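You operate a simulated robot arm through the tools that you are given. There is no shell and no other tool. Be economical: measure what you need, move in short steps, check, and stop when the job is done.

Carry out the task below with a simulated robot arm. There is one attempt and no reset: what you move stays moved.

## Task
Drop 30 ml into the little blue bowl and slide the flag to what the screen says.
Fine: bowl on the leak check's seat; spout swung back; no water spilt; the other two bowls stay.

The check looks at the end state, three seconds after you hand in, the way a careful person would. Anything else that was tipped, shoved, dropped, spilled or broken makes it a failure.

## Robot
A 6-joint arm with a two-finger parallel gripper, fixed in place. Base frame: the origin is at the foot of the arm, x ahead of it, y to its left, z up; the work surface is at about z = 840. Units: mm, rad, N and s.
With the tool pointing down near the work surface it reaches from about 240 to 640 mm from the base axis. Its first joint turns from -1.152 to 1.152 rad. Payload 2.7 kg.
The tool frame sits at the grasp point between the pads (the TCP): z along the fingers, y along the line on which they close. The tips reach 23 mm beyond it. Largest opening 94 mm; finger width 38, thickness 10; the body of the gripper, 54 by 96 mm, starts 39 mm behind the TCP.
Orientation is told as [roll, pitch, yaw] about the base's x, y, z axes, in that order, counted from this pose: with the fingers straight down and closing along the base's y, the tool's x points along the base's -x, its y along +y and its z along -z.

## Interface
- The arm moves only by the tool play_rows. Its arguments are lists of equal length, an entry for each row: "slide": the shift along the tool's x, y, z in mm, a list of three; "turn": the turn, a rotation vector about the tool's x, y, z in rad, a list of three; "grip": the finger opening in mm, from 0 to 94. In form: {"slide": [[tx, ty, tz], ...], "turn": [[rx, ry, rz], ...], "grip": [grip, ...]}. A call has 1 to 12 rows; each row shifts and turns the commanded pose from where the row before left it, along the tool's axes as they then stand. Rows are played at 5 a second. More than 50 mm and 0.15 rad between two rows, or a gripper value outside its range, and nothing of the call is played. Where a pose cannot be reached the arm comes as near as it can. A force on the tool above 60 N (or 10 N above the force at the start of the call, whichever is more), or a blocked arm, ends the call early, and 0.2 s more pass. The fingers move at their own pace (about 45 mm/s each) and stop on an object; they squeeze with about 40 N. The grip force told is the motor's: it shows also when the fingers shut on nothing. Time passes only in rows, and 0.2 s behind the last, so rows that do not move let the fingers close. It gives the time, the measured TCP pose, the force on the tool (base axes), the opening and the grip force at its end, in the units of the frame above (readings bear some noise).
- Cameras (640 x 400 px; columns grow to the right, rows downward): "scene" is fixed at [64.5, -425.2, 1403.4]; the picture's right is [0.86, -0.52, 0.00], its down [-0.30, -0.49, -0.82] and it looks along [0.43, 0.70, -0.57] (base axes); focal length 301 px, centre (320, 200). "wrist" rides on the gripper at [-39, 0, -44] in the tool frame; the picture's right is [0.00, -1.00, 0.00], its down [0.97, 0.00, -0.24] and it looks along [0.24, 0.00, 0.97] (tool axes); focal length 218 px, centre (320, 200).
- grab_frame(camera): a new picture of that camera. It takes no simulated time.
- point_at(camera, pixels): there is no depth. For up to 12 entries [column, row, z] of the newest picture of that camera ("zoom" is the newest enlarged one), the place [x, y] in the base frame at which the ray of that pixel passes the height z, good to about 2 mm. It takes no simulated time.
- zoom(camera, box): a new picture of the part [left, top, right, bottom] of that camera's present view, enlarged. It takes no simulated time.
- hand_in(): hands the job in; it is judged then, once.

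Go step by step. Measure first, check grasps and placings, and put right what went wrong. The budget is 80 turns and 46 pictures, counting those below and the enlarged ones. Unless the task says otherwise, let go and move clear before handing in, and close with one line.

The tools are called after "Call:" by a JSON object that holds its "method" and its "body". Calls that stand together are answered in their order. play_rows: Moves the arm, as the interface text tells. Its arguments: {"type":"object","properties":{"slide":{"type":"array"},"turn":{"type":"array"},"grip":{"type":"array"}},"required":["slide","turn","grip"]} The other tools are called the same way: grab_frame (camera) takes a picture; point_at (camera, pixels) gives the place at which the rays of pixels pass given heights; zoom (camera, box) takes an enlarged picture of a part of a camera's view; hand_in () hands the job in.

At the start:

```text
t: 0.0
ee_pos: [338.4, -66.0, 1220.6]
tcp_rot: [0.0, -0.001, 0.0]
contact_force: [0.0, 0.4, 0.2]
gripper_width: 93.9
grasp_force: 0.1
```

scene: 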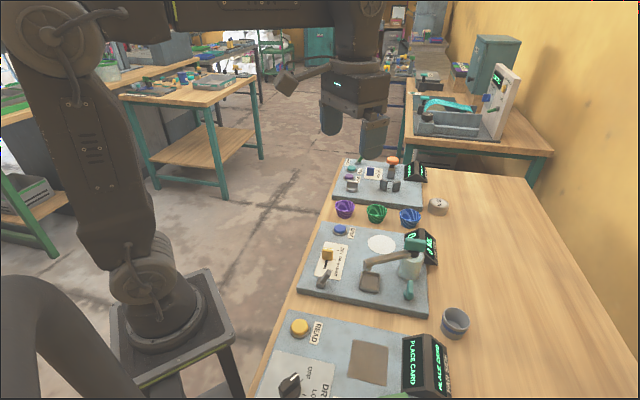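
wrist: 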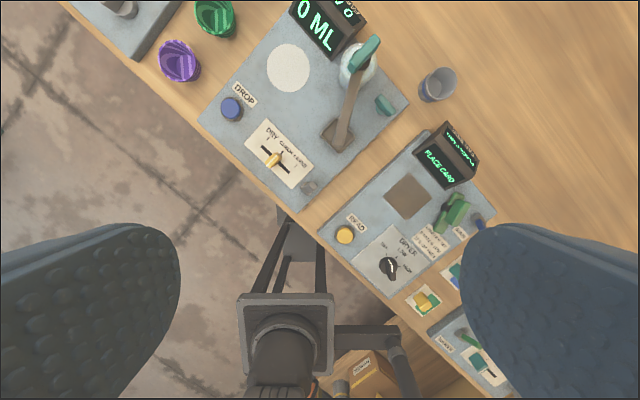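

The scene shows a dispenser panel (about px 300-440, 220-315) with a round seat, a spout, a blue DROP button and a slider. Three bowls stand at px 345/377/410, 210. I'll zoom in for the details.

Call:
{"method": "zoom", "body": {"camera": "scene", "box": [290, 190, 450, 320]}}

Call:
{"method": "zoom", "body": {"camera": "wrist", "box": [150, 0, 470, 220]}}

Call:
{"method": "zoom", "body": {"camera": "scene", "box": [320, 140, 460, 230]}}

```text
3.08 times, centred on (370, 255) of scene
```

zoom: 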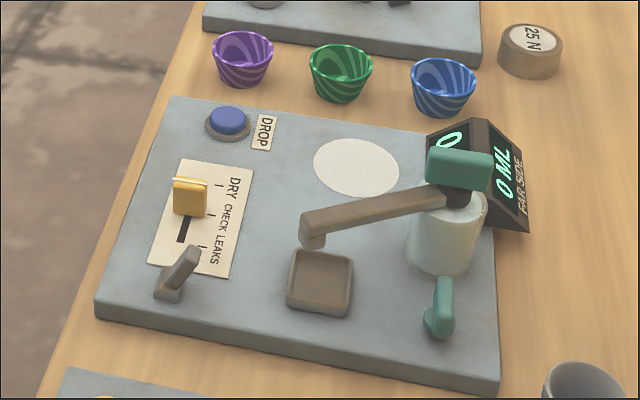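

```text
1.82 times, centred on (310, 110) of wrist
```

zoom: 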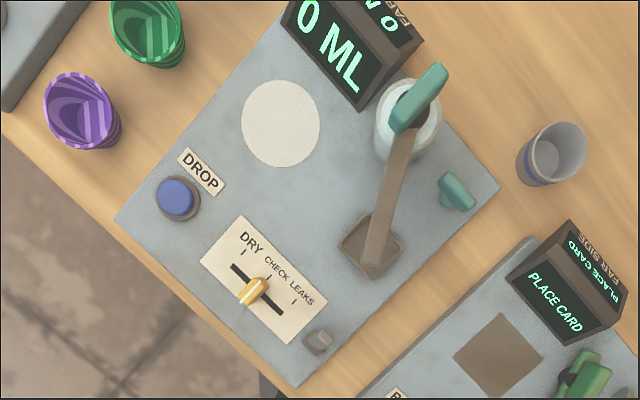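

```text
4.44 times, centred on (390, 185) of scene
```

zoom: 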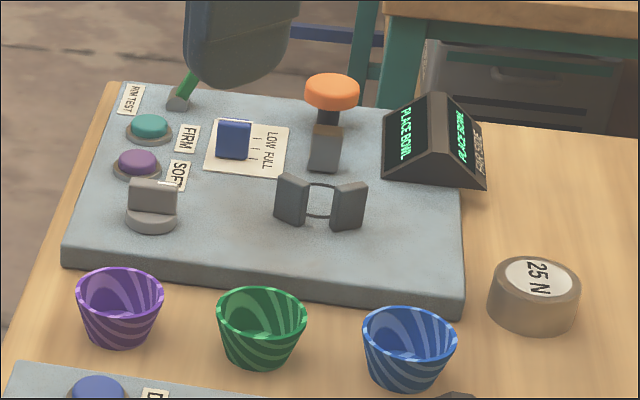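

I'll triangulate the key features using both cameras at a few heights.

Call:
{"method": "point_at", "body": {"camera": "scene", "pixels": [[340.1, 229, 880], [382, 244.3, 860], [382, 244.3, 870], [367.7, 266.4, 900], [367.7, 266.4, 960], [415.5, 244.6, 960], [415.5, 244.6, 1000], [327.8, 253.4, 880], [324.5, 277.7, 880], [409, 290, 880], [409.7, 211, 885], [409, 224, 840]]}}

Call:
{"method": "point_at", "body": {"camera": "wrist", "pixels": [[232, 108.4, 880], [288, 67.7, 860], [288, 67.7, 870], [341.9, 140.2, 900], [341.9, 140.2, 960], [365, 54, 960], [365, 54, 1000], [275.4, 158.4, 880], [311, 186, 880], [385, 105.6, 880], [214, 18, 885], [179, 62, 885]]}}

```text
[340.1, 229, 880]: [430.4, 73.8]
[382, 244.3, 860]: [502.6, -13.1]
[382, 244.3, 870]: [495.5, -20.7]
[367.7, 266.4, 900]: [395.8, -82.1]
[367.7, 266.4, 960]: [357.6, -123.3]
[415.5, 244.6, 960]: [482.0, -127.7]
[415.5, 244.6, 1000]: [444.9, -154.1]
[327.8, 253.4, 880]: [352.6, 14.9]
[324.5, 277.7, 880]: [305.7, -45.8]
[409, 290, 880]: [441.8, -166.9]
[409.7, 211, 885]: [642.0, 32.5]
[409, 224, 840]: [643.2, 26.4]
```

```text
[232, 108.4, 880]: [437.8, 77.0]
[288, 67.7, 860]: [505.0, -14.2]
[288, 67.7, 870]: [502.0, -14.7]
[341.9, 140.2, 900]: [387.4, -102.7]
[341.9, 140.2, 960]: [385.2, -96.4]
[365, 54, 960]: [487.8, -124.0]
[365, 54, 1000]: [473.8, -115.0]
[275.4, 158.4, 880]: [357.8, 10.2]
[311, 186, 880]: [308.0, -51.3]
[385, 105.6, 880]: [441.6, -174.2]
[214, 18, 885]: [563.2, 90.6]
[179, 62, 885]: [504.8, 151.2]
```

Positions agree: seat ≈(503,-13,860), DROP button ≈(434,75), flag ≈(355,12), spout handle ≈(486,-126), blue bowl ≈(642,30). I'll move over the bowls for a closer look.

Call:
{"method": "play_rows", "body": {"slide": [[-32, 14, 22], [-32, 14, 22], [-32, 14, 22], [-32, 14, 22], [-32, 14, 22], [-32, 14, 22], [-30, 12, 22], [0, 0, 0]], "turn": [[0, 0, 0], [0, 0, 0.1], [0, 0, 0.1], [0, 0, 0.1], [0, 0, 0.1], [0, 0, 0.1], [0, 0, 0.1], [0, 0, 0]], "grip": [94, 94, 94, 94, 94, 94, 94, 94]}}

Call:
{"method": "grab_frame", "body": {"camera": "wrist"}}

Call:
{"method": "grab_frame", "body": {"camera": "scene"}}

```text
t: 1.8
ee_pos: [572.4, -19.3, 1069.9]
tcp_rot: [0.0, 0.0, -0.602]
contact_force: [0.5, 0.6, -0.7]
gripper_width: 93.8
grasp_force: 0.1
```

```text
40 pictures are left
```

wrist: 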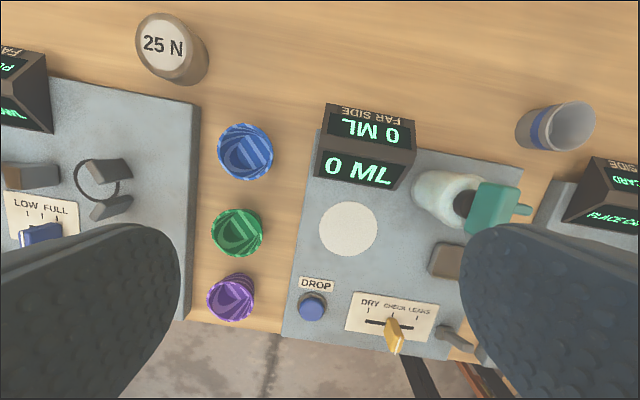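

```text
39 pictures are left
```

scene: 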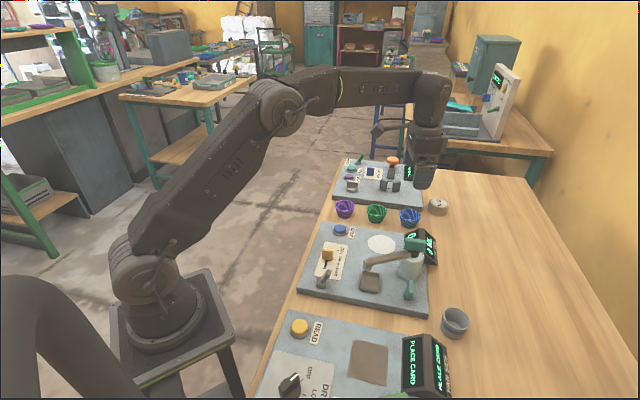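

Call:
{"method": "point_at", "body": {"camera": "wrist", "pixels": [[245, 152, 885], [218, 152, 885], [273, 152, 885], [245, 122, 885], [245, 182, 840], [197, 150, 860], [305, 180, 860], [238, 233, 885], [348, 229, 860], [312, 307, 875], [395, 335, 880], [480, 209, 960]]}}

Call:
{"method": "zoom", "body": {"camera": "wrist", "box": [180, 90, 300, 260]}}

Call:
{"method": "zoom", "body": {"camera": "scene", "box": [380, 190, 440, 235]}}

```text
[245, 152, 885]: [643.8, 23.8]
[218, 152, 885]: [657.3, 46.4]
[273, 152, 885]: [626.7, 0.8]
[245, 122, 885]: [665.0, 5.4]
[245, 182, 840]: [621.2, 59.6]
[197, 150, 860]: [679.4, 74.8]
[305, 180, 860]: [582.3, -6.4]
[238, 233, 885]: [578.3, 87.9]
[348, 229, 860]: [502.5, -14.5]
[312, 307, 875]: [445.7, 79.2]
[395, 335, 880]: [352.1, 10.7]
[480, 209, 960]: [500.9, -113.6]
```

```text
2.35 times, centred on (240, 175) of wrist
```

zoom: 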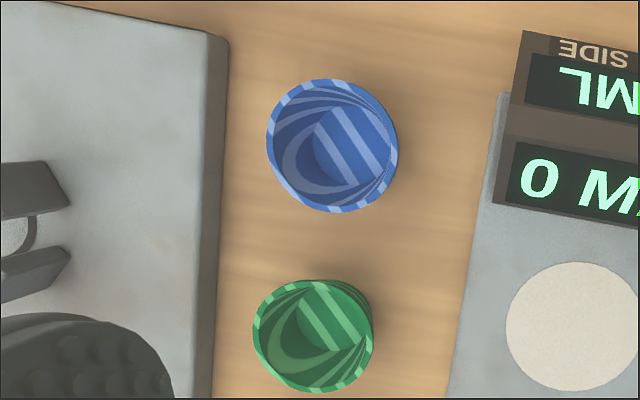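

```text
8.89 times, centred on (410, 212) of scene
```

zoom: 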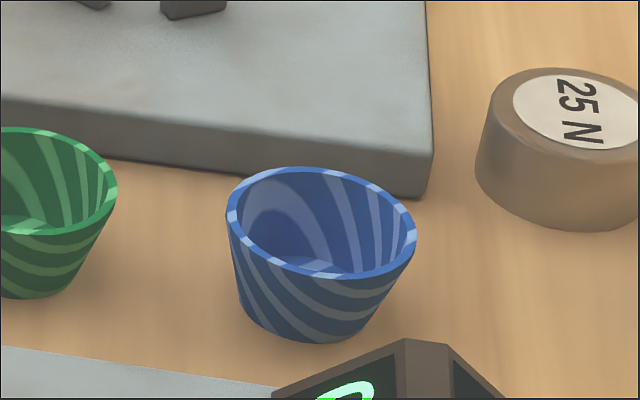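

Call:
{"method": "point_at", "body": {"camera": "zoom", "pixels": [[321, 222, 870], [321, 222, 880], [321, 222, 890], [311, 303, 840], [228, 215, 880], [415, 232, 880], [113, 200, 880]]}}

Call:
{"method": "point_at", "body": {"camera": "wrist", "pixels": [[245, 152, 870], [245, 152, 880], [245, 152, 890], [197, 150, 860], [245, 226, 880], [231, 296, 880]]}}

```text
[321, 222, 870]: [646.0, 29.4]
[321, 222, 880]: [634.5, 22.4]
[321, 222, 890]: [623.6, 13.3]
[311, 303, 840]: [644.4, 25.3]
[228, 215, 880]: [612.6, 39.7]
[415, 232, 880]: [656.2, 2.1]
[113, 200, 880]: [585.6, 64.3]
```

```text
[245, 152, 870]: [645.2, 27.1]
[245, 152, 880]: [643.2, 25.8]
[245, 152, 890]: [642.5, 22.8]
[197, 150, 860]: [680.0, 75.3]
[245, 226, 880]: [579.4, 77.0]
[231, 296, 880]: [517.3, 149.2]
```

Rim triangulates to z≈872, centre (645,27), about 58 mm across. I'll move above it first, at TCP z≈930, and check the reach.

Call:
{"method": "play_rows", "body": {"slide": [[-8.4, 19.8, 30], [-8.4, 19.8, 30], [-8.4, 19.8, 30], [-8.4, 19.9, 30], [0, 0, 20], [0, 0, 0]], "turn": [[0, 0, 0], [0, 0, 0], [0, 0, 0], [0, 0, 0], [0, 0, 0], [0, 0, 0]], "grip": [80, 80, 80, 80, 80, 80]}}

Call:
{"method": "grab_frame", "body": {"camera": "wrist"}}

```text
t: 3.2
ee_pos: [641.0, 24.6, 928.1]
tcp_rot: [-0.002, 0.0, -0.6]
contact_force: [-0.2, -0.4, 0.0]
gripper_width: 80.1
grasp_force: 0.0
```

```text
36 pictures are left
```

wrist: 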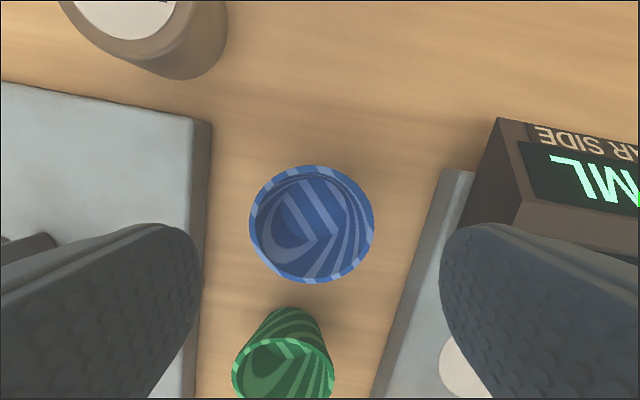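

Call:
{"method": "point_at", "body": {"camera": "wrist", "pixels": [[312, 224, 872], [250, 224, 872], [374, 224, 872], [203, 230, 860], [425, 230, 860]]}}

```text
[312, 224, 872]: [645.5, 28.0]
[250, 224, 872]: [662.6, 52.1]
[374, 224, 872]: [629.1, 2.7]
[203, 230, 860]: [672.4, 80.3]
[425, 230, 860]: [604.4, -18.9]
```

Rim centre confirmed at (645.5,28), and the fingers clear both panel edges. I'll correct about 5 mm along tool y while descending to z≈875.

Call:
{"method": "play_rows", "body": {"slide": [[-0.5, 2.5, 14], [-0.5, 2.5, 14], [0, 0, 13], [0, 0, 12], [0, 0, 0]], "turn": [[0, 0, 0], [0, 0, 0], [0, 0, 0], [0, 0, 0], [0, 0, 0]], "grip": [80, 80, 80, 80, 80]}}

Call:
{"method": "grab_frame", "body": {"camera": "wrist"}}

```text
t: 4.4
ee_pos: [643.8, 29.5, 874.2]
tcp_rot: [-0.001, -0.001, -0.601]
contact_force: [-0.3, -0.5, 0.3]
gripper_width: 80.0
grasp_force: 0.1
out of reach, approached as far as the arm can: row 2
```

```text
35 pictures are left
```

wrist: 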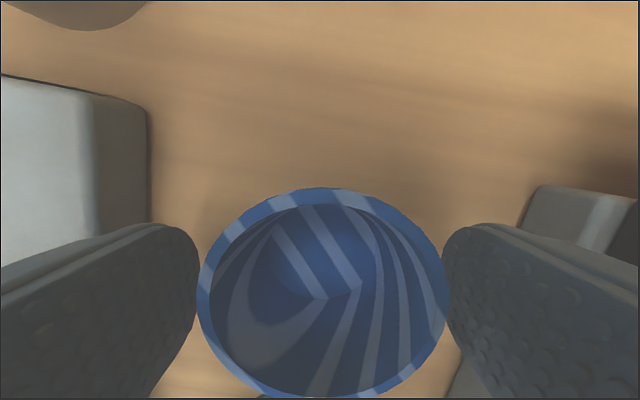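

Bowl is centred between the fingers (rim px 197–448), so I'll close.

Call:
{"method": "play_rows", "body": {"slide": [[0, 0, 0], [0, 0, 0], [0, 0, 0], [0, 0, 0]], "turn": [[0, 0, 0], [0, 0, 0], [0, 0, 0], [0, 0, 0]], "grip": [66, 58, 54, 54]}}

```text
t: 5.4
ee_pos: [644.4, 27.8, 874.5]
tcp_rot: [0.0, 0.0, -0.6]
contact_force: [0.9, 0.1, 0.7]
gripper_width: 57.2
grasp_force: 13.8
```

Held at 57.2 mm. I'll lift gently with slightly more squeeze.

Call:
{"method": "play_rows", "body": {"slide": [[0, 0, 0], [0, 0, -15], [0, 0, -25], [0, 0, -35], [0, 0, 0]], "turn": [[0, 0, 0], [0, 0, 0], [0, 0, 0], [0, 0, 0], [0, 0, 0]], "grip": [52, 52, 52, 52, 52]}}

Call:
{"method": "grab_frame", "body": {"camera": "wrist"}}

Call:
{"method": "zoom", "body": {"camera": "scene", "box": [340, 140, 480, 240]}}

```text
t: 6.6
ee_pos: [638.1, 27.4, 951.2]
tcp_rot: [0.0, 0.001, -0.599]
contact_force: [-0.3, 0.0, 1.0]
gripper_width: 57.3
grasp_force: 14.2
out of reach, approached as far as the arm can: row 4
```

```text
34 pictures are left
```

wrist: 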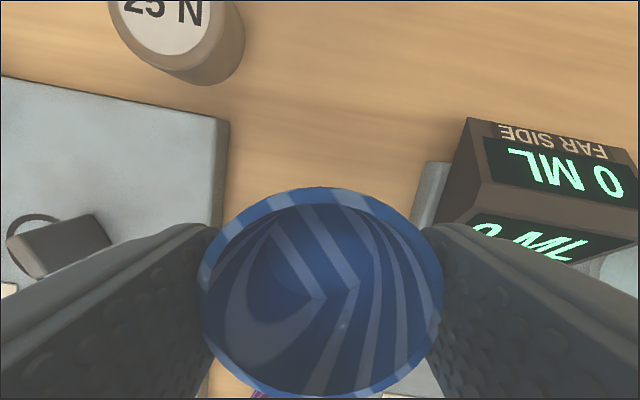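

```text
4.00 times, centred on (410, 190) of scene
```

zoom: 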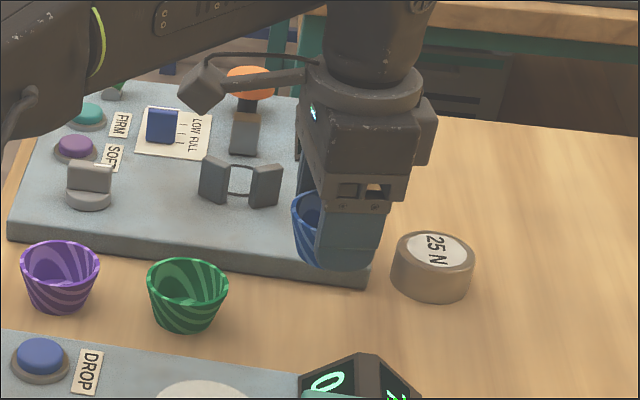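

The bowl is securely held and level. I'll carry it high and over toward the seat.

Call:
{"method": "play_rows", "body": {"slide": [[22, -10, -30], [22, -20, -20], [22, -30, 0], [22, -30, 0], [0, -20, 0], [0, 0, 0]], "turn": [[0, 0, 0], [0, 0, 0], [0, 0, 0], [0, 0, 0], [0, 0, 0], [0, 0, 0]], "grip": [52, 52, 52, 52, 52, 52]}}

Call:
{"method": "zoom", "body": {"camera": "scene", "box": [290, 180, 450, 300]}}

Call:
{"method": "grab_frame", "body": {"camera": "wrist"}}

```text
t: 8.0
ee_pos: [506.1, -11.7, 1001.6]
tcp_rot: [0.002, -0.001, -0.599]
contact_force: [0.3, -0.2, -0.4]
gripper_width: 57.3
grasp_force: 14.3
```

```text
3.33 times, centred on (370, 240) of scene
```

zoom: 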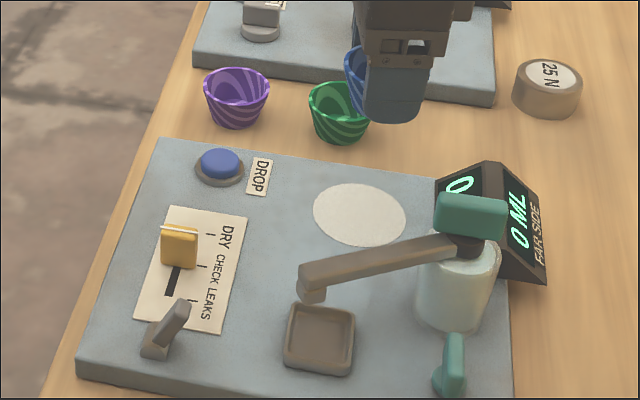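

```text
31 pictures are left
```

wrist: 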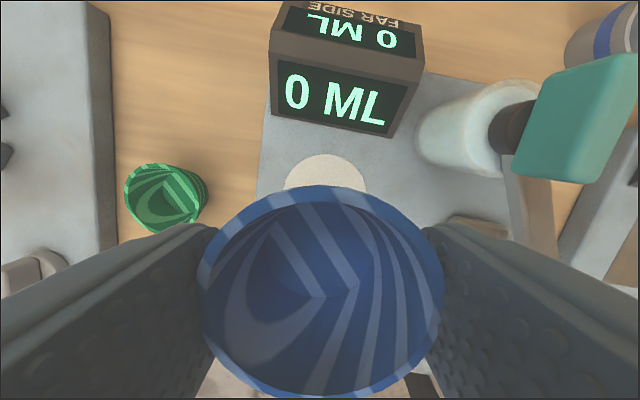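

Call:
{"method": "point_at", "body": {"camera": "zoom", "pixels": [[359, 215, 860], [313, 215, 860], [406, 216, 860], [359, 183, 860], [359, 247, 860]]}}

Call:
{"method": "point_at", "body": {"camera": "wrist", "pixels": [[326, 155, 860], [285, 185, 860], [366, 190, 860]]}}

```text
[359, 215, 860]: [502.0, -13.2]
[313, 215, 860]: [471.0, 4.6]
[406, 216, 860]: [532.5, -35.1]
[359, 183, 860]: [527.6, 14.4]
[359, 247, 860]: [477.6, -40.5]
```

```text
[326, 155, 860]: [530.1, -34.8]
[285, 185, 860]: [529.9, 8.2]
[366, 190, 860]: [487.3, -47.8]
```

Seat centre is (502,-13.5). I'll correct by a few mm and descend to 901, then check.

Call:
{"method": "play_rows", "body": {"slide": [[2.2, -3.9, 30], [0, 0, 40], [0, 0, 30], [0, 0, 0]], "turn": [[0, 0, 0], [0, 0, 0], [0, 0, 0], [0, 0, 0]], "grip": [52, 52, 52, 52]}}

Call:
{"method": "zoom", "body": {"camera": "scene", "box": [340, 200, 440, 270]}}

```text
t: 9.0
ee_pos: [502.5, -14.2, 900.8]
tcp_rot: [-0.001, -0.002, -0.6]
contact_force: [0.2, 0.9, 0.8]
gripper_width: 57.4
grasp_force: 14.3
```

```text
5.71 times, centred on (390, 235) of scene
```

zoom: 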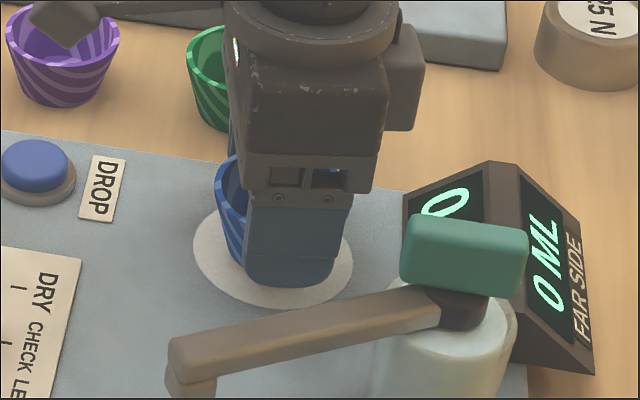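

Close above the seat. I'll descend in 1–2 mm rows and watch for contact force.

Call:
{"method": "play_rows", "body": {"slide": [[0, 0, 2], [0, 0, 1.5], [0, 0, 1], [0, 0, 0]], "turn": [[0, 0, 0], [0, 0, 0], [0, 0, 0], [0, 0, 0]], "grip": [52, 52, 52, 52]}}

```text
t: 10.0
ee_pos: [501.9, -14.9, 896.9]
tcp_rot: [0.0, -0.003, -0.601]
contact_force: [-1.7, 0.1, 3.7]
gripper_width: 57.6
grasp_force: 13.9
```

Contact shows (3.7 N upward). I'll go down a touch more, then open.

Call:
{"method": "play_rows", "body": {"slide": [[0, 0, 0.5], [0, 0, 0], [0, 0, 0], [0, 0, 0], [0, 0, -20], [0, 0, -40], [0, 0, -40]], "turn": [[0, 0, 0], [0, 0, 0], [0, 0, 0], [0, 0, 0], [0, 0, 0], [0, 0, 0], [0, 0, 0]], "grip": [52, 60, 68, 76, 80, 80, 80]}}

Call:
{"method": "grab_frame", "body": {"camera": "wrist"}}

Call:
{"method": "zoom", "body": {"camera": "scene", "box": [340, 200, 440, 270]}}

```text
t: 11.6
ee_pos: [501.3, -13.8, 996.2]
tcp_rot: [0.0, 0.001, -0.601]
contact_force: [0.3, -0.4, -0.3]
gripper_width: 79.8
grasp_force: 0.0
```

```text
29 pictures are left
```

wrist: 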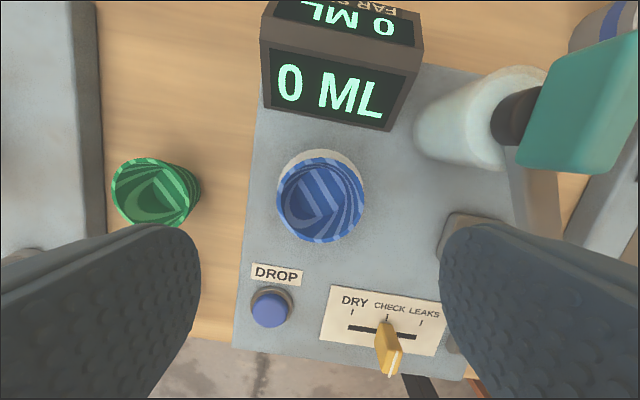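

```text
5.71 times, centred on (390, 235) of scene
```

zoom: 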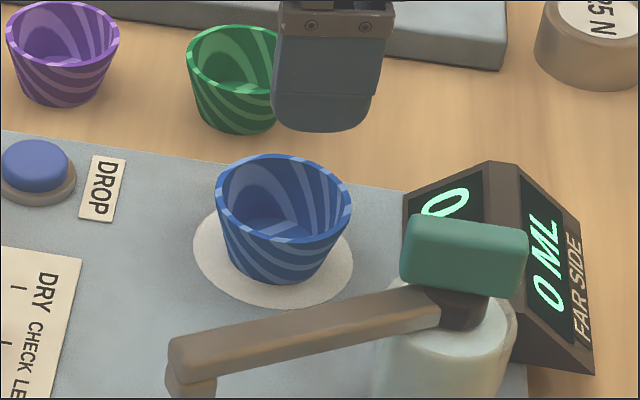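

The blue bowl sits well within the seat disc. Now I'll move to a vantage point over the spout to measure it.

Call:
{"method": "play_rows", "body": {"slide": [[10, -30, -30], [10, -35, -30], [10, -35, -20], [0, 0, 0]], "turn": [[0, 0, 0], [0, 0, 0], [0, 0, 0], [0, 0, 0]], "grip": [94, 94, 94, 94]}}

Call:
{"method": "grab_frame", "body": {"camera": "wrist"}}

Call:
{"method": "zoom", "body": {"camera": "scene", "box": [350, 225, 450, 305]}}

```text
t: 12.6
ee_pos: [422.6, -82.0, 1075.9]
tcp_rot: [-0.001, 0.0, -0.599]
contact_force: [0.3, -0.2, 0.7]
gripper_width: 93.8
grasp_force: 0.0
```

```text
27 pictures are left
```

wrist: 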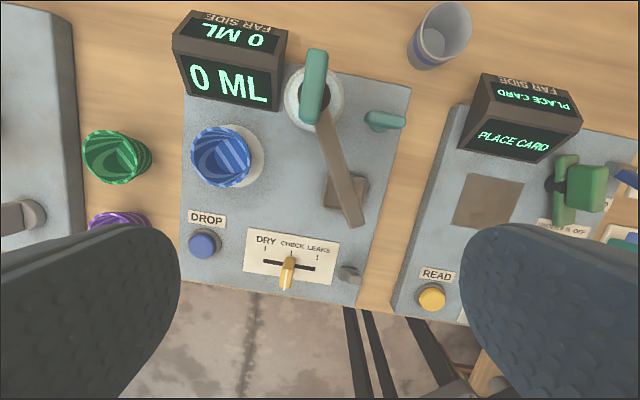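

```text
5.00 times, centred on (400, 265) of scene
```

zoom: 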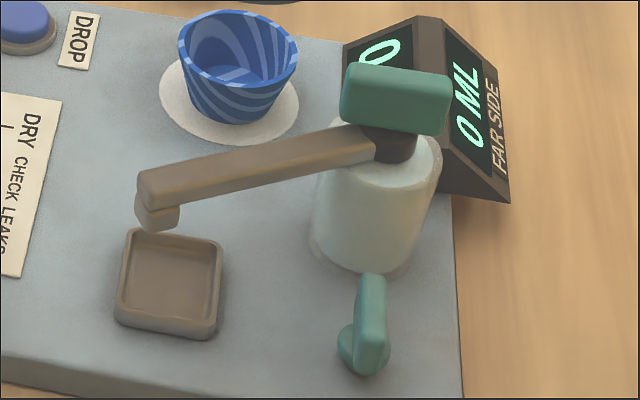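

Call:
{"method": "point_at", "body": {"camera": "zoom", "pixels": [[350, 66, 960], [350, 66, 980], [447, 78, 960], [447, 78, 980], [142, 180, 920], [142, 180, 940], [398, 155, 930], [158, 225, 900], [158, 225, 910], [395, 98, 965]]}}

Call:
{"method": "point_at", "body": {"camera": "wrist", "pixels": [[318, 49, 960], [318, 49, 980], [313, 122, 960], [313, 122, 980], [356, 224, 920], [356, 224, 940], [322, 100, 930], [356, 224, 900], [313, 97, 880], [222, 157, 894], [300, 60, 960], [330, 60, 960]]}}

Call:
{"method": "zoom", "body": {"camera": "wrist", "box": [260, 30, 400, 240]}}

```text
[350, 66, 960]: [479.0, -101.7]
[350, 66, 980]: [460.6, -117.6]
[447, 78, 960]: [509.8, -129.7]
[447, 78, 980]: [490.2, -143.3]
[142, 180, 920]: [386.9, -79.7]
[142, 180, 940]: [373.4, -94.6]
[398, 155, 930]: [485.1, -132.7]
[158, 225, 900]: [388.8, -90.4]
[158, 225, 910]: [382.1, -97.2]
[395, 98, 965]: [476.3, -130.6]
```

```text
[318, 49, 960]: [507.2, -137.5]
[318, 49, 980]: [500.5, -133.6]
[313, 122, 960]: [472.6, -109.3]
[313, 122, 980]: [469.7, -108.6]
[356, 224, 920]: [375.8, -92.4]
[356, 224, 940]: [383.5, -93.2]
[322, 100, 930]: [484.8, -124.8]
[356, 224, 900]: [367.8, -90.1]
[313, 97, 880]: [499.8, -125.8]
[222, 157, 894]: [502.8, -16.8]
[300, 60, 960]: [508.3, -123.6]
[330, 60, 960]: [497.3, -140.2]
```

```text
1.90 times, centred on (330, 135) of wrist
```

zoom: 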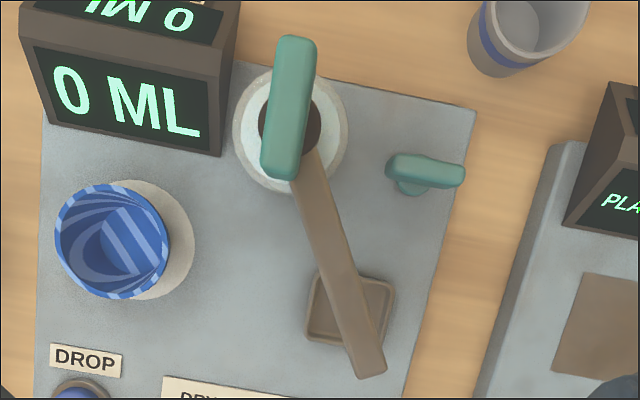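

Handle plate: top at z≈965, centre ≈(489,-122), long axis at about 141°, roughly over the pivot. I'll grip it across its thickness and twist. First I'll move above it.

Call:
{"method": "play_rows", "body": {"slide": [[-39, 2.3, 10], [-38.4, 2.3, 20], [0, 0, 30], [0, 0, 0]], "turn": [[0, 0, 0], [0, 0, 0], [0, 0, 0.08], [0, 0, 0]], "grip": [60, 55, 50, 50]}}

Call:
{"method": "grab_frame", "body": {"camera": "wrist"}}

Call:
{"method": "zoom", "body": {"camera": "scene", "box": [350, 205, 450, 285]}}

```text
t: 13.6
ee_pos: [488.1, -119.3, 1015.0]
tcp_rot: [0.0, -0.002, -0.681]
contact_force: [-1.1, -0.3, 0.3]
gripper_width: 50.0
grasp_force: 0.0
```

```text
24 pictures are left
```

wrist: 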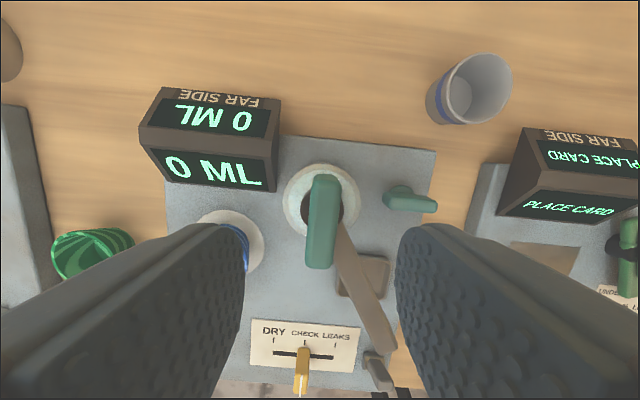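

```text
5.00 times, centred on (400, 245) of scene
```

zoom: 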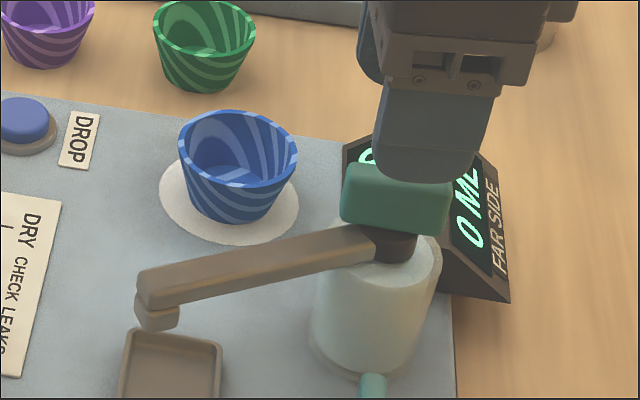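

Call:
{"method": "point_at", "body": {"camera": "wrist", "pixels": [[326, 177, 960], [319, 262, 960], [322, 200, 925], [200, 100, 910], [270, 103, 910]]}}

```text
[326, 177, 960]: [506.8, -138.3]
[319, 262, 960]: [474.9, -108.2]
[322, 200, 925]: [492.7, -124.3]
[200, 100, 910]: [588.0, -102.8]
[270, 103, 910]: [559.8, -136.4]
```

Call:
{"method": "play_rows", "body": {"slide": [[-4.7, -1, 20], [0, 0, 20], [0, 0, 13], [0, 0, 0], [0, 0, 0], [0, 0, 0], [0, 0, 0]], "turn": [[0, 0, 0], [0, 0, 0], [0, 0, 0], [0, 0, 0], [0, 0, 0], [0, 0, 0], [0, 0, 0]], "grip": [50, 50, 50, 36, 24, 14, 8]}}

```text
t: 15.2
ee_pos: [488.8, -122.6, 959.7]
tcp_rot: [0.002, -0.001, -0.679]
contact_force: [8.2, 8.3, -6.3]
gripper_width: 25.3
grasp_force: 45.0
```

Fingers stopped at 25 mm with some side force, so I'll look before twisting.

Call:
{"method": "grab_frame", "body": {"camera": "wrist"}}

Call:
{"method": "zoom", "body": {"camera": "scene", "box": [350, 205, 450, 285]}}

```text
22 pictures are left
```

wrist: 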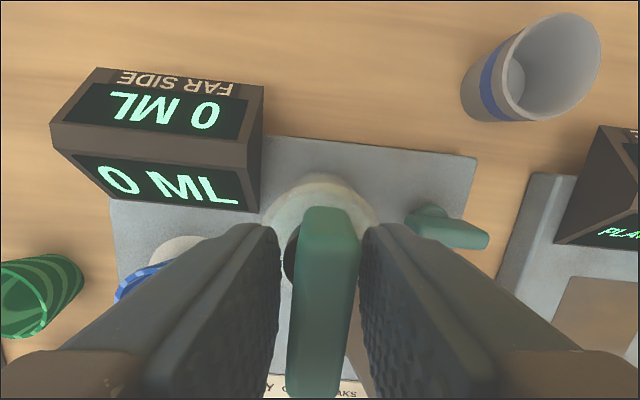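

```text
5.00 times, centred on (400, 245) of scene
```

zoom: 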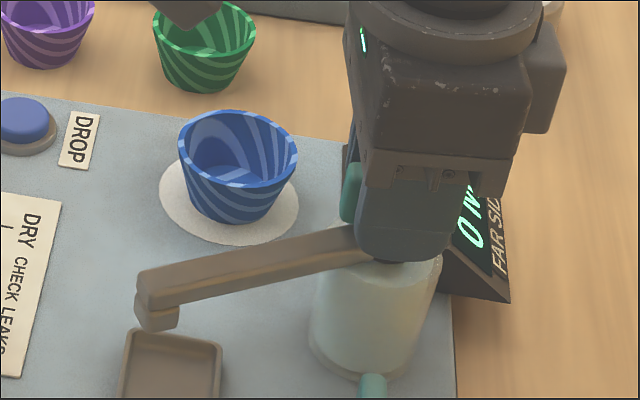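

The tips are pinching the hub under the plate. I'll open, rise 8 mm and re-close on the plate.

Call:
{"method": "play_rows", "body": {"slide": [[0, 0, 0], [0, 0, -4], [0, -1, -4], [0, 0, 0], [0, 0, 0], [0, 0, 0], [0, 0, 0]], "turn": [[0, 0, 0], [0, 0, 0], [0, 0, 0], [0, 0, 0], [0, 0, 0], [0, 0, 0], [0, 0, 0]], "grip": [32, 36, 36, 26, 20, 14, 11]}}

```text
t: 16.8
ee_pos: [488.8, -121.8, 969.2]
tcp_rot: [0.002, -0.001, -0.683]
contact_force: [13.3, 15.5, -1.6]
gripper_width: 18.1
grasp_force: 36.9
```

Now on the plate (18 mm). Side force suggests I'm off by 2 mm or so. I'll ease that and try a small turn.

Call:
{"method": "play_rows", "body": {"slide": [[0, 2, 0], [0, 0, 0], [0, 0, 0], [0, 0, 0]], "turn": [[0, 0, 0], [0, 0, 0.1], [0, 0, 0.1], [0, 0, 0]], "grip": [14, 14, 14, 14]}}

Call:
{"method": "zoom", "body": {"camera": "scene", "box": [350, 205, 450, 285]}}

```text
t: 17.8
ee_pos: [490.1, -123.2, 969.2]
tcp_rot: [0.001, -0.003, -0.88]
contact_force: [2.6, 1.4, 0.7]
gripper_width: 15.3
grasp_force: 2.1
```

```text
5.00 times, centred on (400, 245) of scene
```

zoom: 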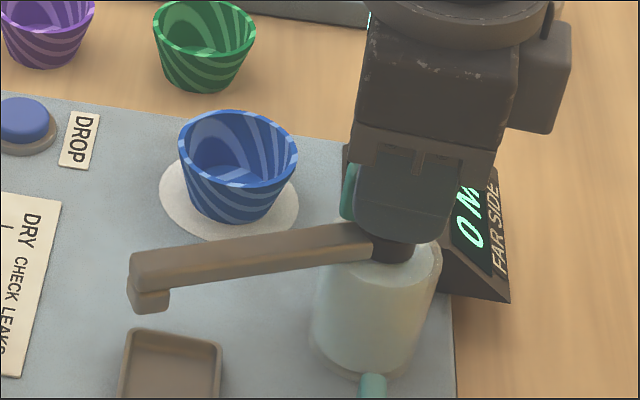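

The spout turns with low force. Continuing by 1.0 rad.

Call:
{"method": "play_rows", "body": {"slide": [[0, 0, 0], [0, 0, 0], [0, 0, 0], [0, 0, 0], [0, 0, 0], [0, 0, 0], [0, 0, 0], [0, 0, 0], [0, 0, 0]], "turn": [[0, 0, 0.125], [0, 0, 0.125], [0, 0, 0.125], [0, 0, 0.125], [0, 0, 0.125], [0, 0, 0.125], [0, 0, 0.125], [0, 0, 0.125], [0, 0, 0]], "grip": [14, 14, 14, 14, 14, 14, 14, 14, 14]}}

Call:
{"method": "zoom", "body": {"camera": "scene", "box": [350, 205, 450, 285]}}

```text
t: 19.8
ee_pos: [490.5, -122.2, 969.1]
tcp_rot: [0.0, 0.001, -1.883]
contact_force: [-5.4, 0.2, 0.8]
gripper_width: 16.6
grasp_force: 2.8
```

```text
5.00 times, centred on (400, 245) of scene
```

zoom: 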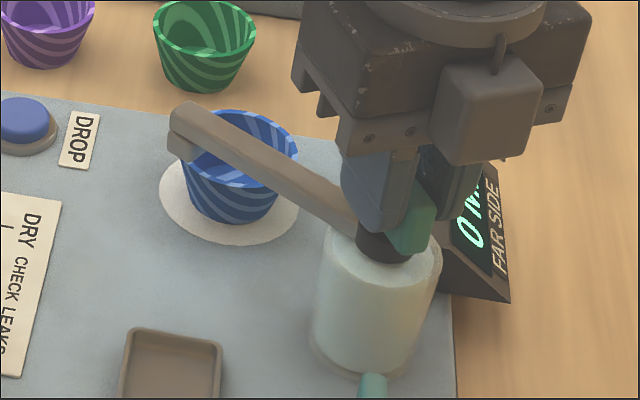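

Call:
{"method": "point_at", "body": {"camera": "zoom", "pixels": [[190, 115, 930], [180, 152, 905], [180, 152, 910], [175, 125, 925], [380, 230, 930]]}}

Call:
{"method": "grab_frame", "body": {"camera": "wrist"}}

```text
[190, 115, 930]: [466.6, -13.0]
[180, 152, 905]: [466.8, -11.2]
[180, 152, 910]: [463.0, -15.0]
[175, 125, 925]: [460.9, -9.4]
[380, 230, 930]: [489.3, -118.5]
```

```text
18 pictures are left
```

wrist: 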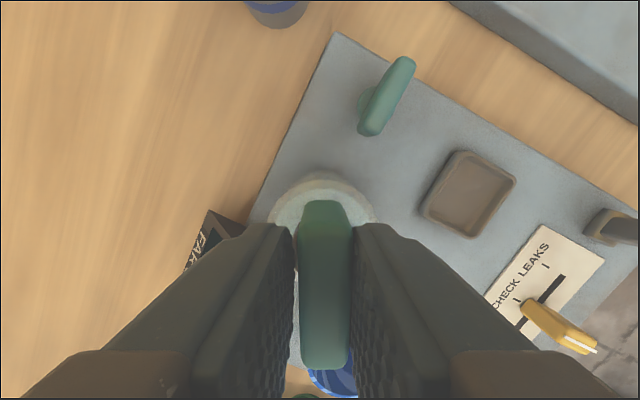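

Tip is at about 103°; it needs about 84°, so I'll turn 0.32 rad more.

Call:
{"method": "play_rows", "body": {"slide": [[0, 0, 0], [0, 0, 0], [0, 0, 0], [0, 0, 0]], "turn": [[0, 0, 0.11], [0, 0, 0.11], [0, 0, 0.1], [0, 0, 0]], "grip": [14, 14, 14, 14]}}

Call:
{"method": "zoom", "body": {"camera": "scene", "box": [350, 205, 450, 285]}}

```text
t: 20.8
ee_pos: [490.7, -120.9, 970.2]
tcp_rot: [0.0, -0.001, -2.2]
contact_force: [-2.1, 1.9, -1.8]
gripper_width: 15.7
grasp_force: 1.6
```

```text
5.00 times, centred on (400, 245) of scene
```

zoom: 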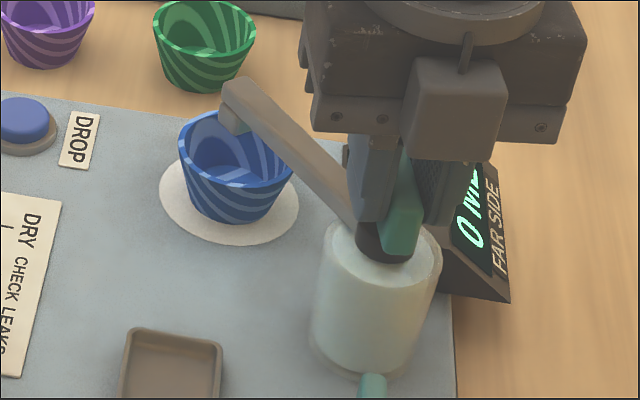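

Call:
{"method": "point_at", "body": {"camera": "zoom", "pixels": [[240, 92, 930], [234, 128, 905], [234, 128, 910], [238, 163, 894]]}}

```text
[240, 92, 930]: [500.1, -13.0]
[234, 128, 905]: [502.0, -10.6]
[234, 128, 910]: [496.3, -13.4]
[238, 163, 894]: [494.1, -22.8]
```

The nozzle is over the bowl centre (≈499,-12). I'll release, rise and rotate back to a convenient yaw.

Call:
{"method": "play_rows", "body": {"slide": [[0, 0, 0], [0, 0, 0], [0, 0, -30], [0, 0, -40], [0, 0, 0], [0, 0, 0], [0, 0, 0], [0, 0, 0], [0, 0, 0], [0, 0, 0], [0, 0, 0], [0, 0, 0]], "turn": [[0, 0, 0], [0, 0, 0], [0, 0, 0], [0, 0, 0], [0, 0, -0.15], [0, 0, -0.15], [0, 0, -0.15], [0, 0, -0.15], [0, 0, -0.15], [0, 0, -0.15], [0, 0, -0.15], [0, 0, -0.15]], "grip": [26, 34, 34, 34, 20, 10, 0, 0, 0, 0, 0, 0]}}

```text
t: 23.4
ee_pos: [489.0, -121.9, 1039.3]
tcp_rot: [0.0, 0.0, -0.999]
contact_force: [0.5, 0.3, 0.6]
gripper_width: 0.0
grasp_force: 40.2
```

Call:
{"method": "play_rows", "body": {"slide": [[0, 0, 0], [0, 0, 0], [0, 0, 0], [30.8, 20, 10], [30.8, 20, 10], [30.8, 20, 10], [30.8, 20, 10], [30.8, 20, 0], [0, 0, 0]], "turn": [[0, 0, -0.15], [0, 0, -0.15], [0, 0, -0.1], [0, 0, 0], [0, 0, 0], [0, 0, 0], [0, 0, 0], [0, 0, 0], [0, 0, 0]], "grip": [0, 0, 0, 0, 0, 0, 0, 0, 0]}}

Call:
{"method": "grab_frame", "body": {"camera": "wrist"}}

Call:
{"method": "grab_frame", "body": {"camera": "scene"}}

```text
t: 25.4
ee_pos: [420.1, 44.7, 996.7]
tcp_rot: [0.0, -0.001, -0.601]
contact_force: [0.4, -0.1, -0.4]
gripper_width: 0.2
grasp_force: 40.2
```

```text
16 pictures are left
```

wrist: 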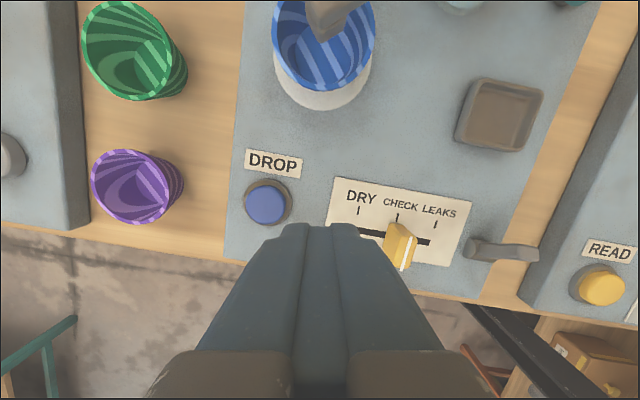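

```text
15 pictures are left
```

scene: 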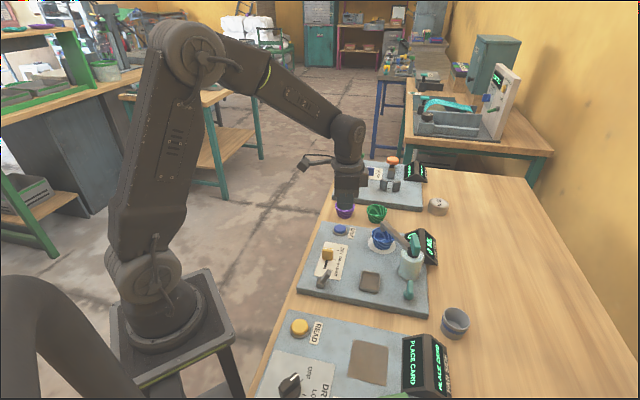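

Call:
{"method": "point_at", "body": {"camera": "wrist", "pixels": [[266, 204, 875], [266, 204, 885], [358, 211, 861], [397, 217, 861], [436, 225, 861], [398, 228, 890], [406, 268, 875], [360, 233, 861], [430, 242, 861], [388, 258, 875], [415, 237, 890]]}}

Call:
{"method": "point_at", "body": {"camera": "scene", "pixels": [[340.5, 229, 870], [340.5, 229, 880], [340.5, 229, 885]]}}

```text
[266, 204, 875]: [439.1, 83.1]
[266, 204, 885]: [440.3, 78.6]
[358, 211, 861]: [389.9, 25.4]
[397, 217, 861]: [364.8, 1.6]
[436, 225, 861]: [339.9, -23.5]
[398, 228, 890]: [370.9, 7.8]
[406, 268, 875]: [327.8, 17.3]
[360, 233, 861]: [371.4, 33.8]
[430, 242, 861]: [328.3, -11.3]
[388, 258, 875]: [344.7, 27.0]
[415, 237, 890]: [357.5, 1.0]
```

```text
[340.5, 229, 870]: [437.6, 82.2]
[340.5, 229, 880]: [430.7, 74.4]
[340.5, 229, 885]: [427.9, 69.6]
```

Button top triangulates to (438,82,872). I'll move over it and down to tips ≈ 882.

Call:
{"method": "play_rows", "body": {"slide": [[3, 20, 20], [3.2, 21, 30], [0, 0, 30], [0, 0, 11], [0, 0, 0]], "turn": [[0, 0, 0], [0, 0, 0], [0, 0, 0], [0, 0, 0], [0, 0, 0]], "grip": [0, 0, 0, 0, 0]}}

Call:
{"method": "zoom", "body": {"camera": "scene", "box": [310, 200, 440, 280]}}

```text
t: 26.6
ee_pos: [438.2, 83.4, 906.1]
tcp_rot: [0.001, 0.0, -0.6]
contact_force: [-0.1, 0.0, 0.2]
gripper_width: 0.0
grasp_force: 39.7
```

```text
4.92 times, centred on (375, 240) of scene
```

zoom: 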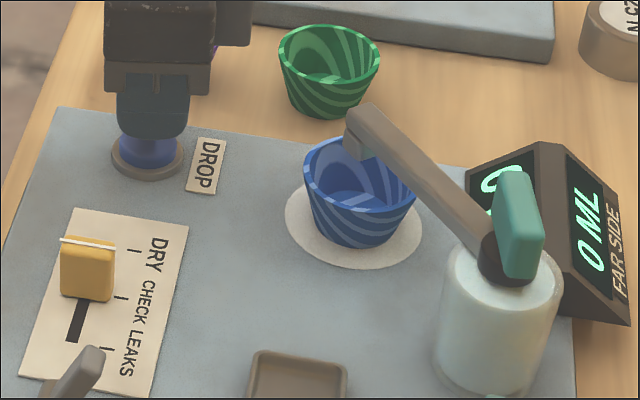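

Above the button. I'll press once in short steps and lift.

Call:
{"method": "play_rows", "body": {"slide": [[0, 0, 6], [0, 0, 4], [0, 0, 3], [0, 0, 3], [0, 0, -16], [0, 0, 0]], "turn": [[0, 0, 0], [0, 0, 0], [0, 0, 0], [0, 0, 0], [0, 0, 0], [0, 0, 0]], "grip": [0, 0, 0, 0, 0, 0]}}

Call:
{"method": "zoom", "body": {"camera": "scene", "box": [310, 200, 440, 280]}}

```text
t: 28.0
ee_pos: [437.5, 85.9, 907.4]
tcp_rot: [0.001, 0.0, -0.601]
contact_force: [-0.2, -0.3, -0.7]
gripper_width: 0.1
grasp_force: 40.5
```

```text
4.92 times, centred on (375, 240) of scene
```

zoom: 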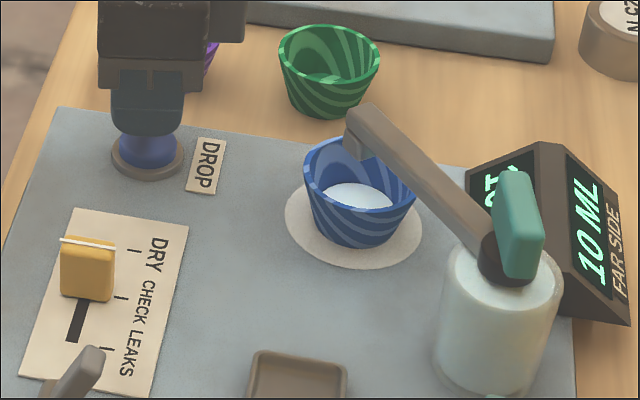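

One press gives 10 ML, and the water landed in the bowl. Pressing again in the same way.

Call:
{"method": "play_rows", "body": {"slide": [[0, -1, 6], [0, 0, 4], [0, 0, 3], [0, 0, 3], [0, 0, -16], [0, 0, 0], [0, 0, 0]], "turn": [[0, 0, 0], [0, 0, 0], [0, 0, 0], [0, 0, 0], [0, 0, 0], [0, 0, 0], [0, 0, 0]], "grip": [0, 0, 0, 0, 0, 0, 0]}}

Call:
{"method": "zoom", "body": {"camera": "scene", "box": [310, 200, 440, 280]}}

```text
t: 29.6
ee_pos: [437.8, 83.8, 908.9]
tcp_rot: [-0.001, 0.0, -0.601]
contact_force: [0.5, 0.0, 0.0]
gripper_width: 0.0
grasp_force: 40.7
```

```text
4.92 times, centred on (375, 240) of scene
```

zoom: 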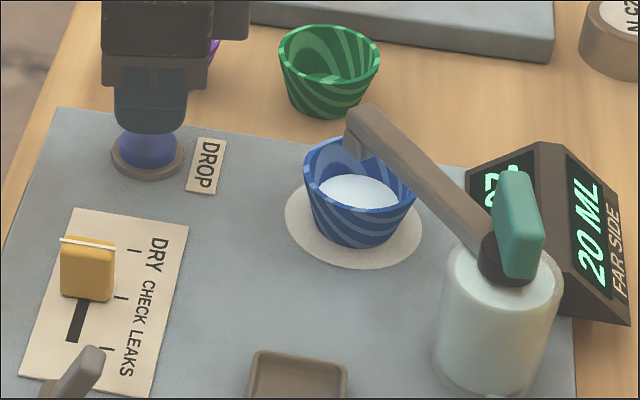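

Reads 20 ML. One more press, then I'll lift clear.

Call:
{"method": "play_rows", "body": {"slide": [[0, 0, 7], [0, 0, 4], [0, 0, 3], [0, 0, 3], [0, 0, -17], [0, 0, -40], [0, 0, -40], [0, 0, 0]], "turn": [[0, 0, 0], [0, 0, 0], [0, 0, 0], [0, 0, 0], [0, 0, 0], [0, 0, 0], [0, 0, 0], [0, 0, 0]], "grip": [0, 0, 0, 0, 0, 0, 0, 0]}}

Call:
{"method": "zoom", "body": {"camera": "scene", "box": [310, 200, 440, 280]}}

```text
t: 31.4
ee_pos: [438.0, 82.5, 990.0]
tcp_rot: [0.0, 0.0, -0.599]
contact_force: [-0.3, -0.1, -1.2]
gripper_width: 0.1
grasp_force: 39.6
```

```text
4.92 times, centred on (375, 240) of scene
```

zoom: 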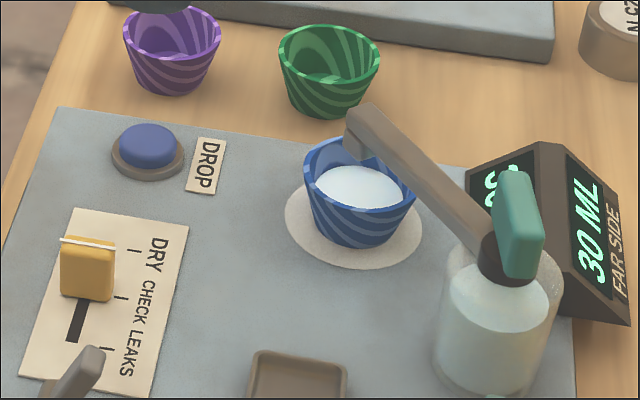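

30 ML shows and the bowl is holding it. Next I'll return above the handle to swing the spout back.

Call:
{"method": "play_rows", "body": {"slide": [[0, 0, -40], [-31.6, -27.8, -3], [-31.6, -27.8, -3], [-31.6, -27.8, -4], [-31.6, -27.8, 0], [-31.6, -27.8, 0], [0, 0, 0], [0, 0, 0], [0, 0, 0], [0, 0, 0], [0, 0, 0], [0, 0, 0]], "turn": [[0, 0, 0], [0, 0, 0], [0, 0, 0], [0, 0, 0], [0, 0, 0], [0, 0, 0], [0, 0, 0.15], [0, 0, 0.15], [0, 0, 0.15], [0, 0, 0.15], [0, 0, 0.15], [0, 0, 0.15]], "grip": [0, 0, 0, 0, 0, 0, 10, 20, 36, 36, 36, 36]}}

Call:
{"method": "play_rows", "body": {"slide": [[0, 0, 0], [0, 0, 0], [0, 0, 0], [0, 0, 0], [0, 0, 0], [0, 0, 0]], "turn": [[0, 0, 0.15], [0, 0, 0.15], [0, 0, 0.15], [0, 0, 0.15], [0, 0, 0.1], [0, 0, 0]], "grip": [36, 36, 36, 36, 36, 36]}}

Call:
{"method": "grab_frame", "body": {"camera": "wrist"}}

```text
t: 34.0
ee_pos: [491.1, -120.2, 1038.3]
tcp_rot: [0.0, 0.002, -1.501]
contact_force: [-0.5, -0.6, -0.6]
gripper_width: 36.1
grasp_force: 0.1
```

```text
t: 35.4
ee_pos: [489.1, -118.7, 1039.2]
tcp_rot: [0.0, -0.001, -2.2]
contact_force: [-0.2, 0.2, 0.4]
gripper_width: 36.0
grasp_force: 0.1
```

```text
10 pictures are left
```

wrist: 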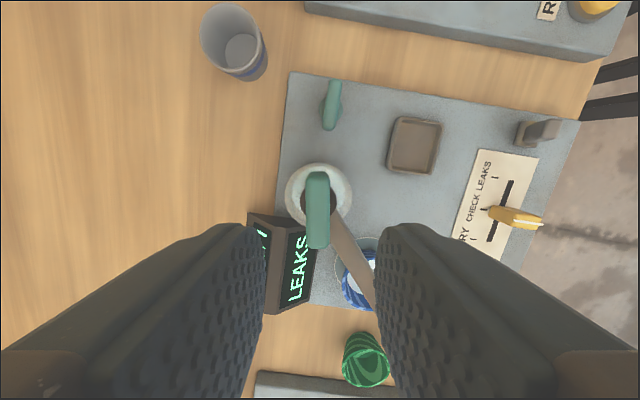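

The screen now reads "LEAKS" (px 300,268). The plate is centred, so I'll descend and close on it.

Call:
{"method": "play_rows", "body": {"slide": [[-1.8, 1.5, 30], [0, 0, 25], [0, 0, 14], [0, 0, 0], [0, 0, 0], [0, 0, 0], [0, 0, 0]], "turn": [[0, 0, 0], [0, 0, 0], [0, 0, 0], [0, 0, 0], [0, 0, 0], [0, 0, 0], [0, 0, 0]], "grip": [36, 36, 36, 28, 20, 14, 14]}}

```text
t: 37.0
ee_pos: [490.2, -122.2, 969.3]
tcp_rot: [-0.002, 0.0, -2.199]
contact_force: [-4.9, 3.6, -1.0]
gripper_width: 16.7
grasp_force: 2.7
```

Gripped. Rotating back by 1.5 rad.

Call:
{"method": "play_rows", "body": {"slide": [[0, 0, 0], [0, 0, 0], [0, 0, 0], [0, 0, 0], [0, 0, 0], [0, 0, 0], [0, 0, 0], [0, 0, 0], [0, 0, 0], [0, 0, 0], [0, 0, 0], [0, 0, 0]], "turn": [[0, 0, -0.14], [0, 0, -0.14], [0, 0, -0.14], [0, 0, -0.14], [0, 0, -0.14], [0, 0, -0.14], [0, 0, -0.14], [0, 0, -0.14], [0, 0, -0.14], [0, 0, -0.14], [0, 0, -0.11], [0, 0, 0]], "grip": [14, 14, 14, 14, 14, 14, 14, 14, 14, 14, 14, 14]}}

Call:
{"method": "zoom", "body": {"camera": "scene", "box": [340, 215, 440, 295]}}

```text
t: 39.6
ee_pos: [490.5, -122.8, 970.0]
tcp_rot: [0.002, -0.002, -0.692]
contact_force: [9.6, 5.3, -3.3]
gripper_width: 17.7
grasp_force: 33.9
```

```text
5.00 times, centred on (390, 255) of scene
```

zoom: 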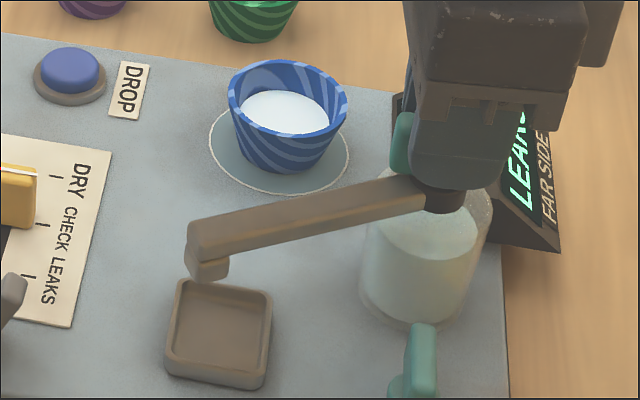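

The spout is back over its tray, the screen reads "LEAKS" and the seat looks wet. I'll release, rise and head for the flag.

Call:
{"method": "play_rows", "body": {"slide": [[0, 0, 0], [0, 0, 0], [0, 0, -35], [0, 0, -35], [38.4, 2.5, 0], [38.4, 2.5, 0], [38.4, 2.5, 0], [38.4, 2.5, 0], [38.4, 2.6, 10], [0, 0, 30], [0, 0, 20], [0, 0, 0]], "turn": [[0, 0, 0], [0, 0, 0], [0, 0, 0], [0, 0, 0], [0, 0, 0], [0, 0, 0], [0, 0, 0], [0, 0, 0], [0, 0, 0], [0, 0, 0.095], [0, 0, 0], [0, 0, 0]], "grip": [26, 34, 34, 34, 60, 60, 60, 60, 60, 60, 60, 60]}}

Call:
{"method": "grab_frame", "body": {"camera": "wrist"}}

Call:
{"method": "zoom", "body": {"camera": "scene", "box": [300, 225, 440, 310]}}

```text
t: 42.2
ee_pos: [351.0, 8.6, 982.4]
tcp_rot: [0.0, 0.0, -0.785]
contact_force: [-0.4, 0.8, -0.2]
gripper_width: 60.1
grasp_force: 0.0
```

```text
8 pictures are left
```

wrist: 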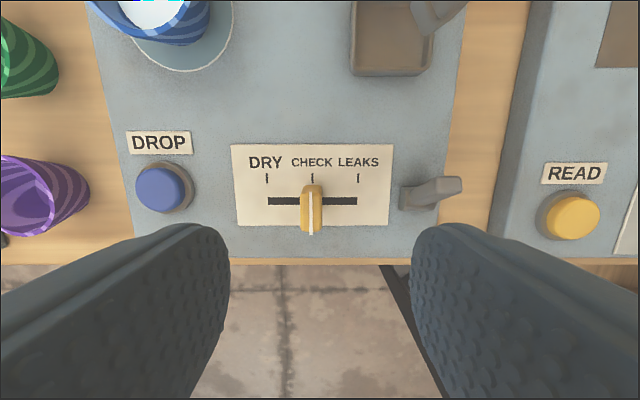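

```text
4.57 times, centred on (370, 268) of scene
```

zoom: 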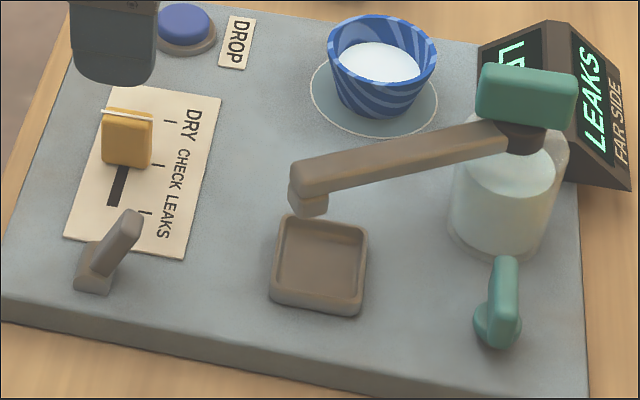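

Call:
{"method": "point_at", "body": {"camera": "wrist", "pixels": [[311, 190, 890], [311, 225, 880], [312, 178, 861], [358, 178, 861], [313, 201, 861]]}}

```text
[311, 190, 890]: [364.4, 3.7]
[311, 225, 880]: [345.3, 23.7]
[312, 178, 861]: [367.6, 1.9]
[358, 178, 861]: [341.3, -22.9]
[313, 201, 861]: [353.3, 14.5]
```

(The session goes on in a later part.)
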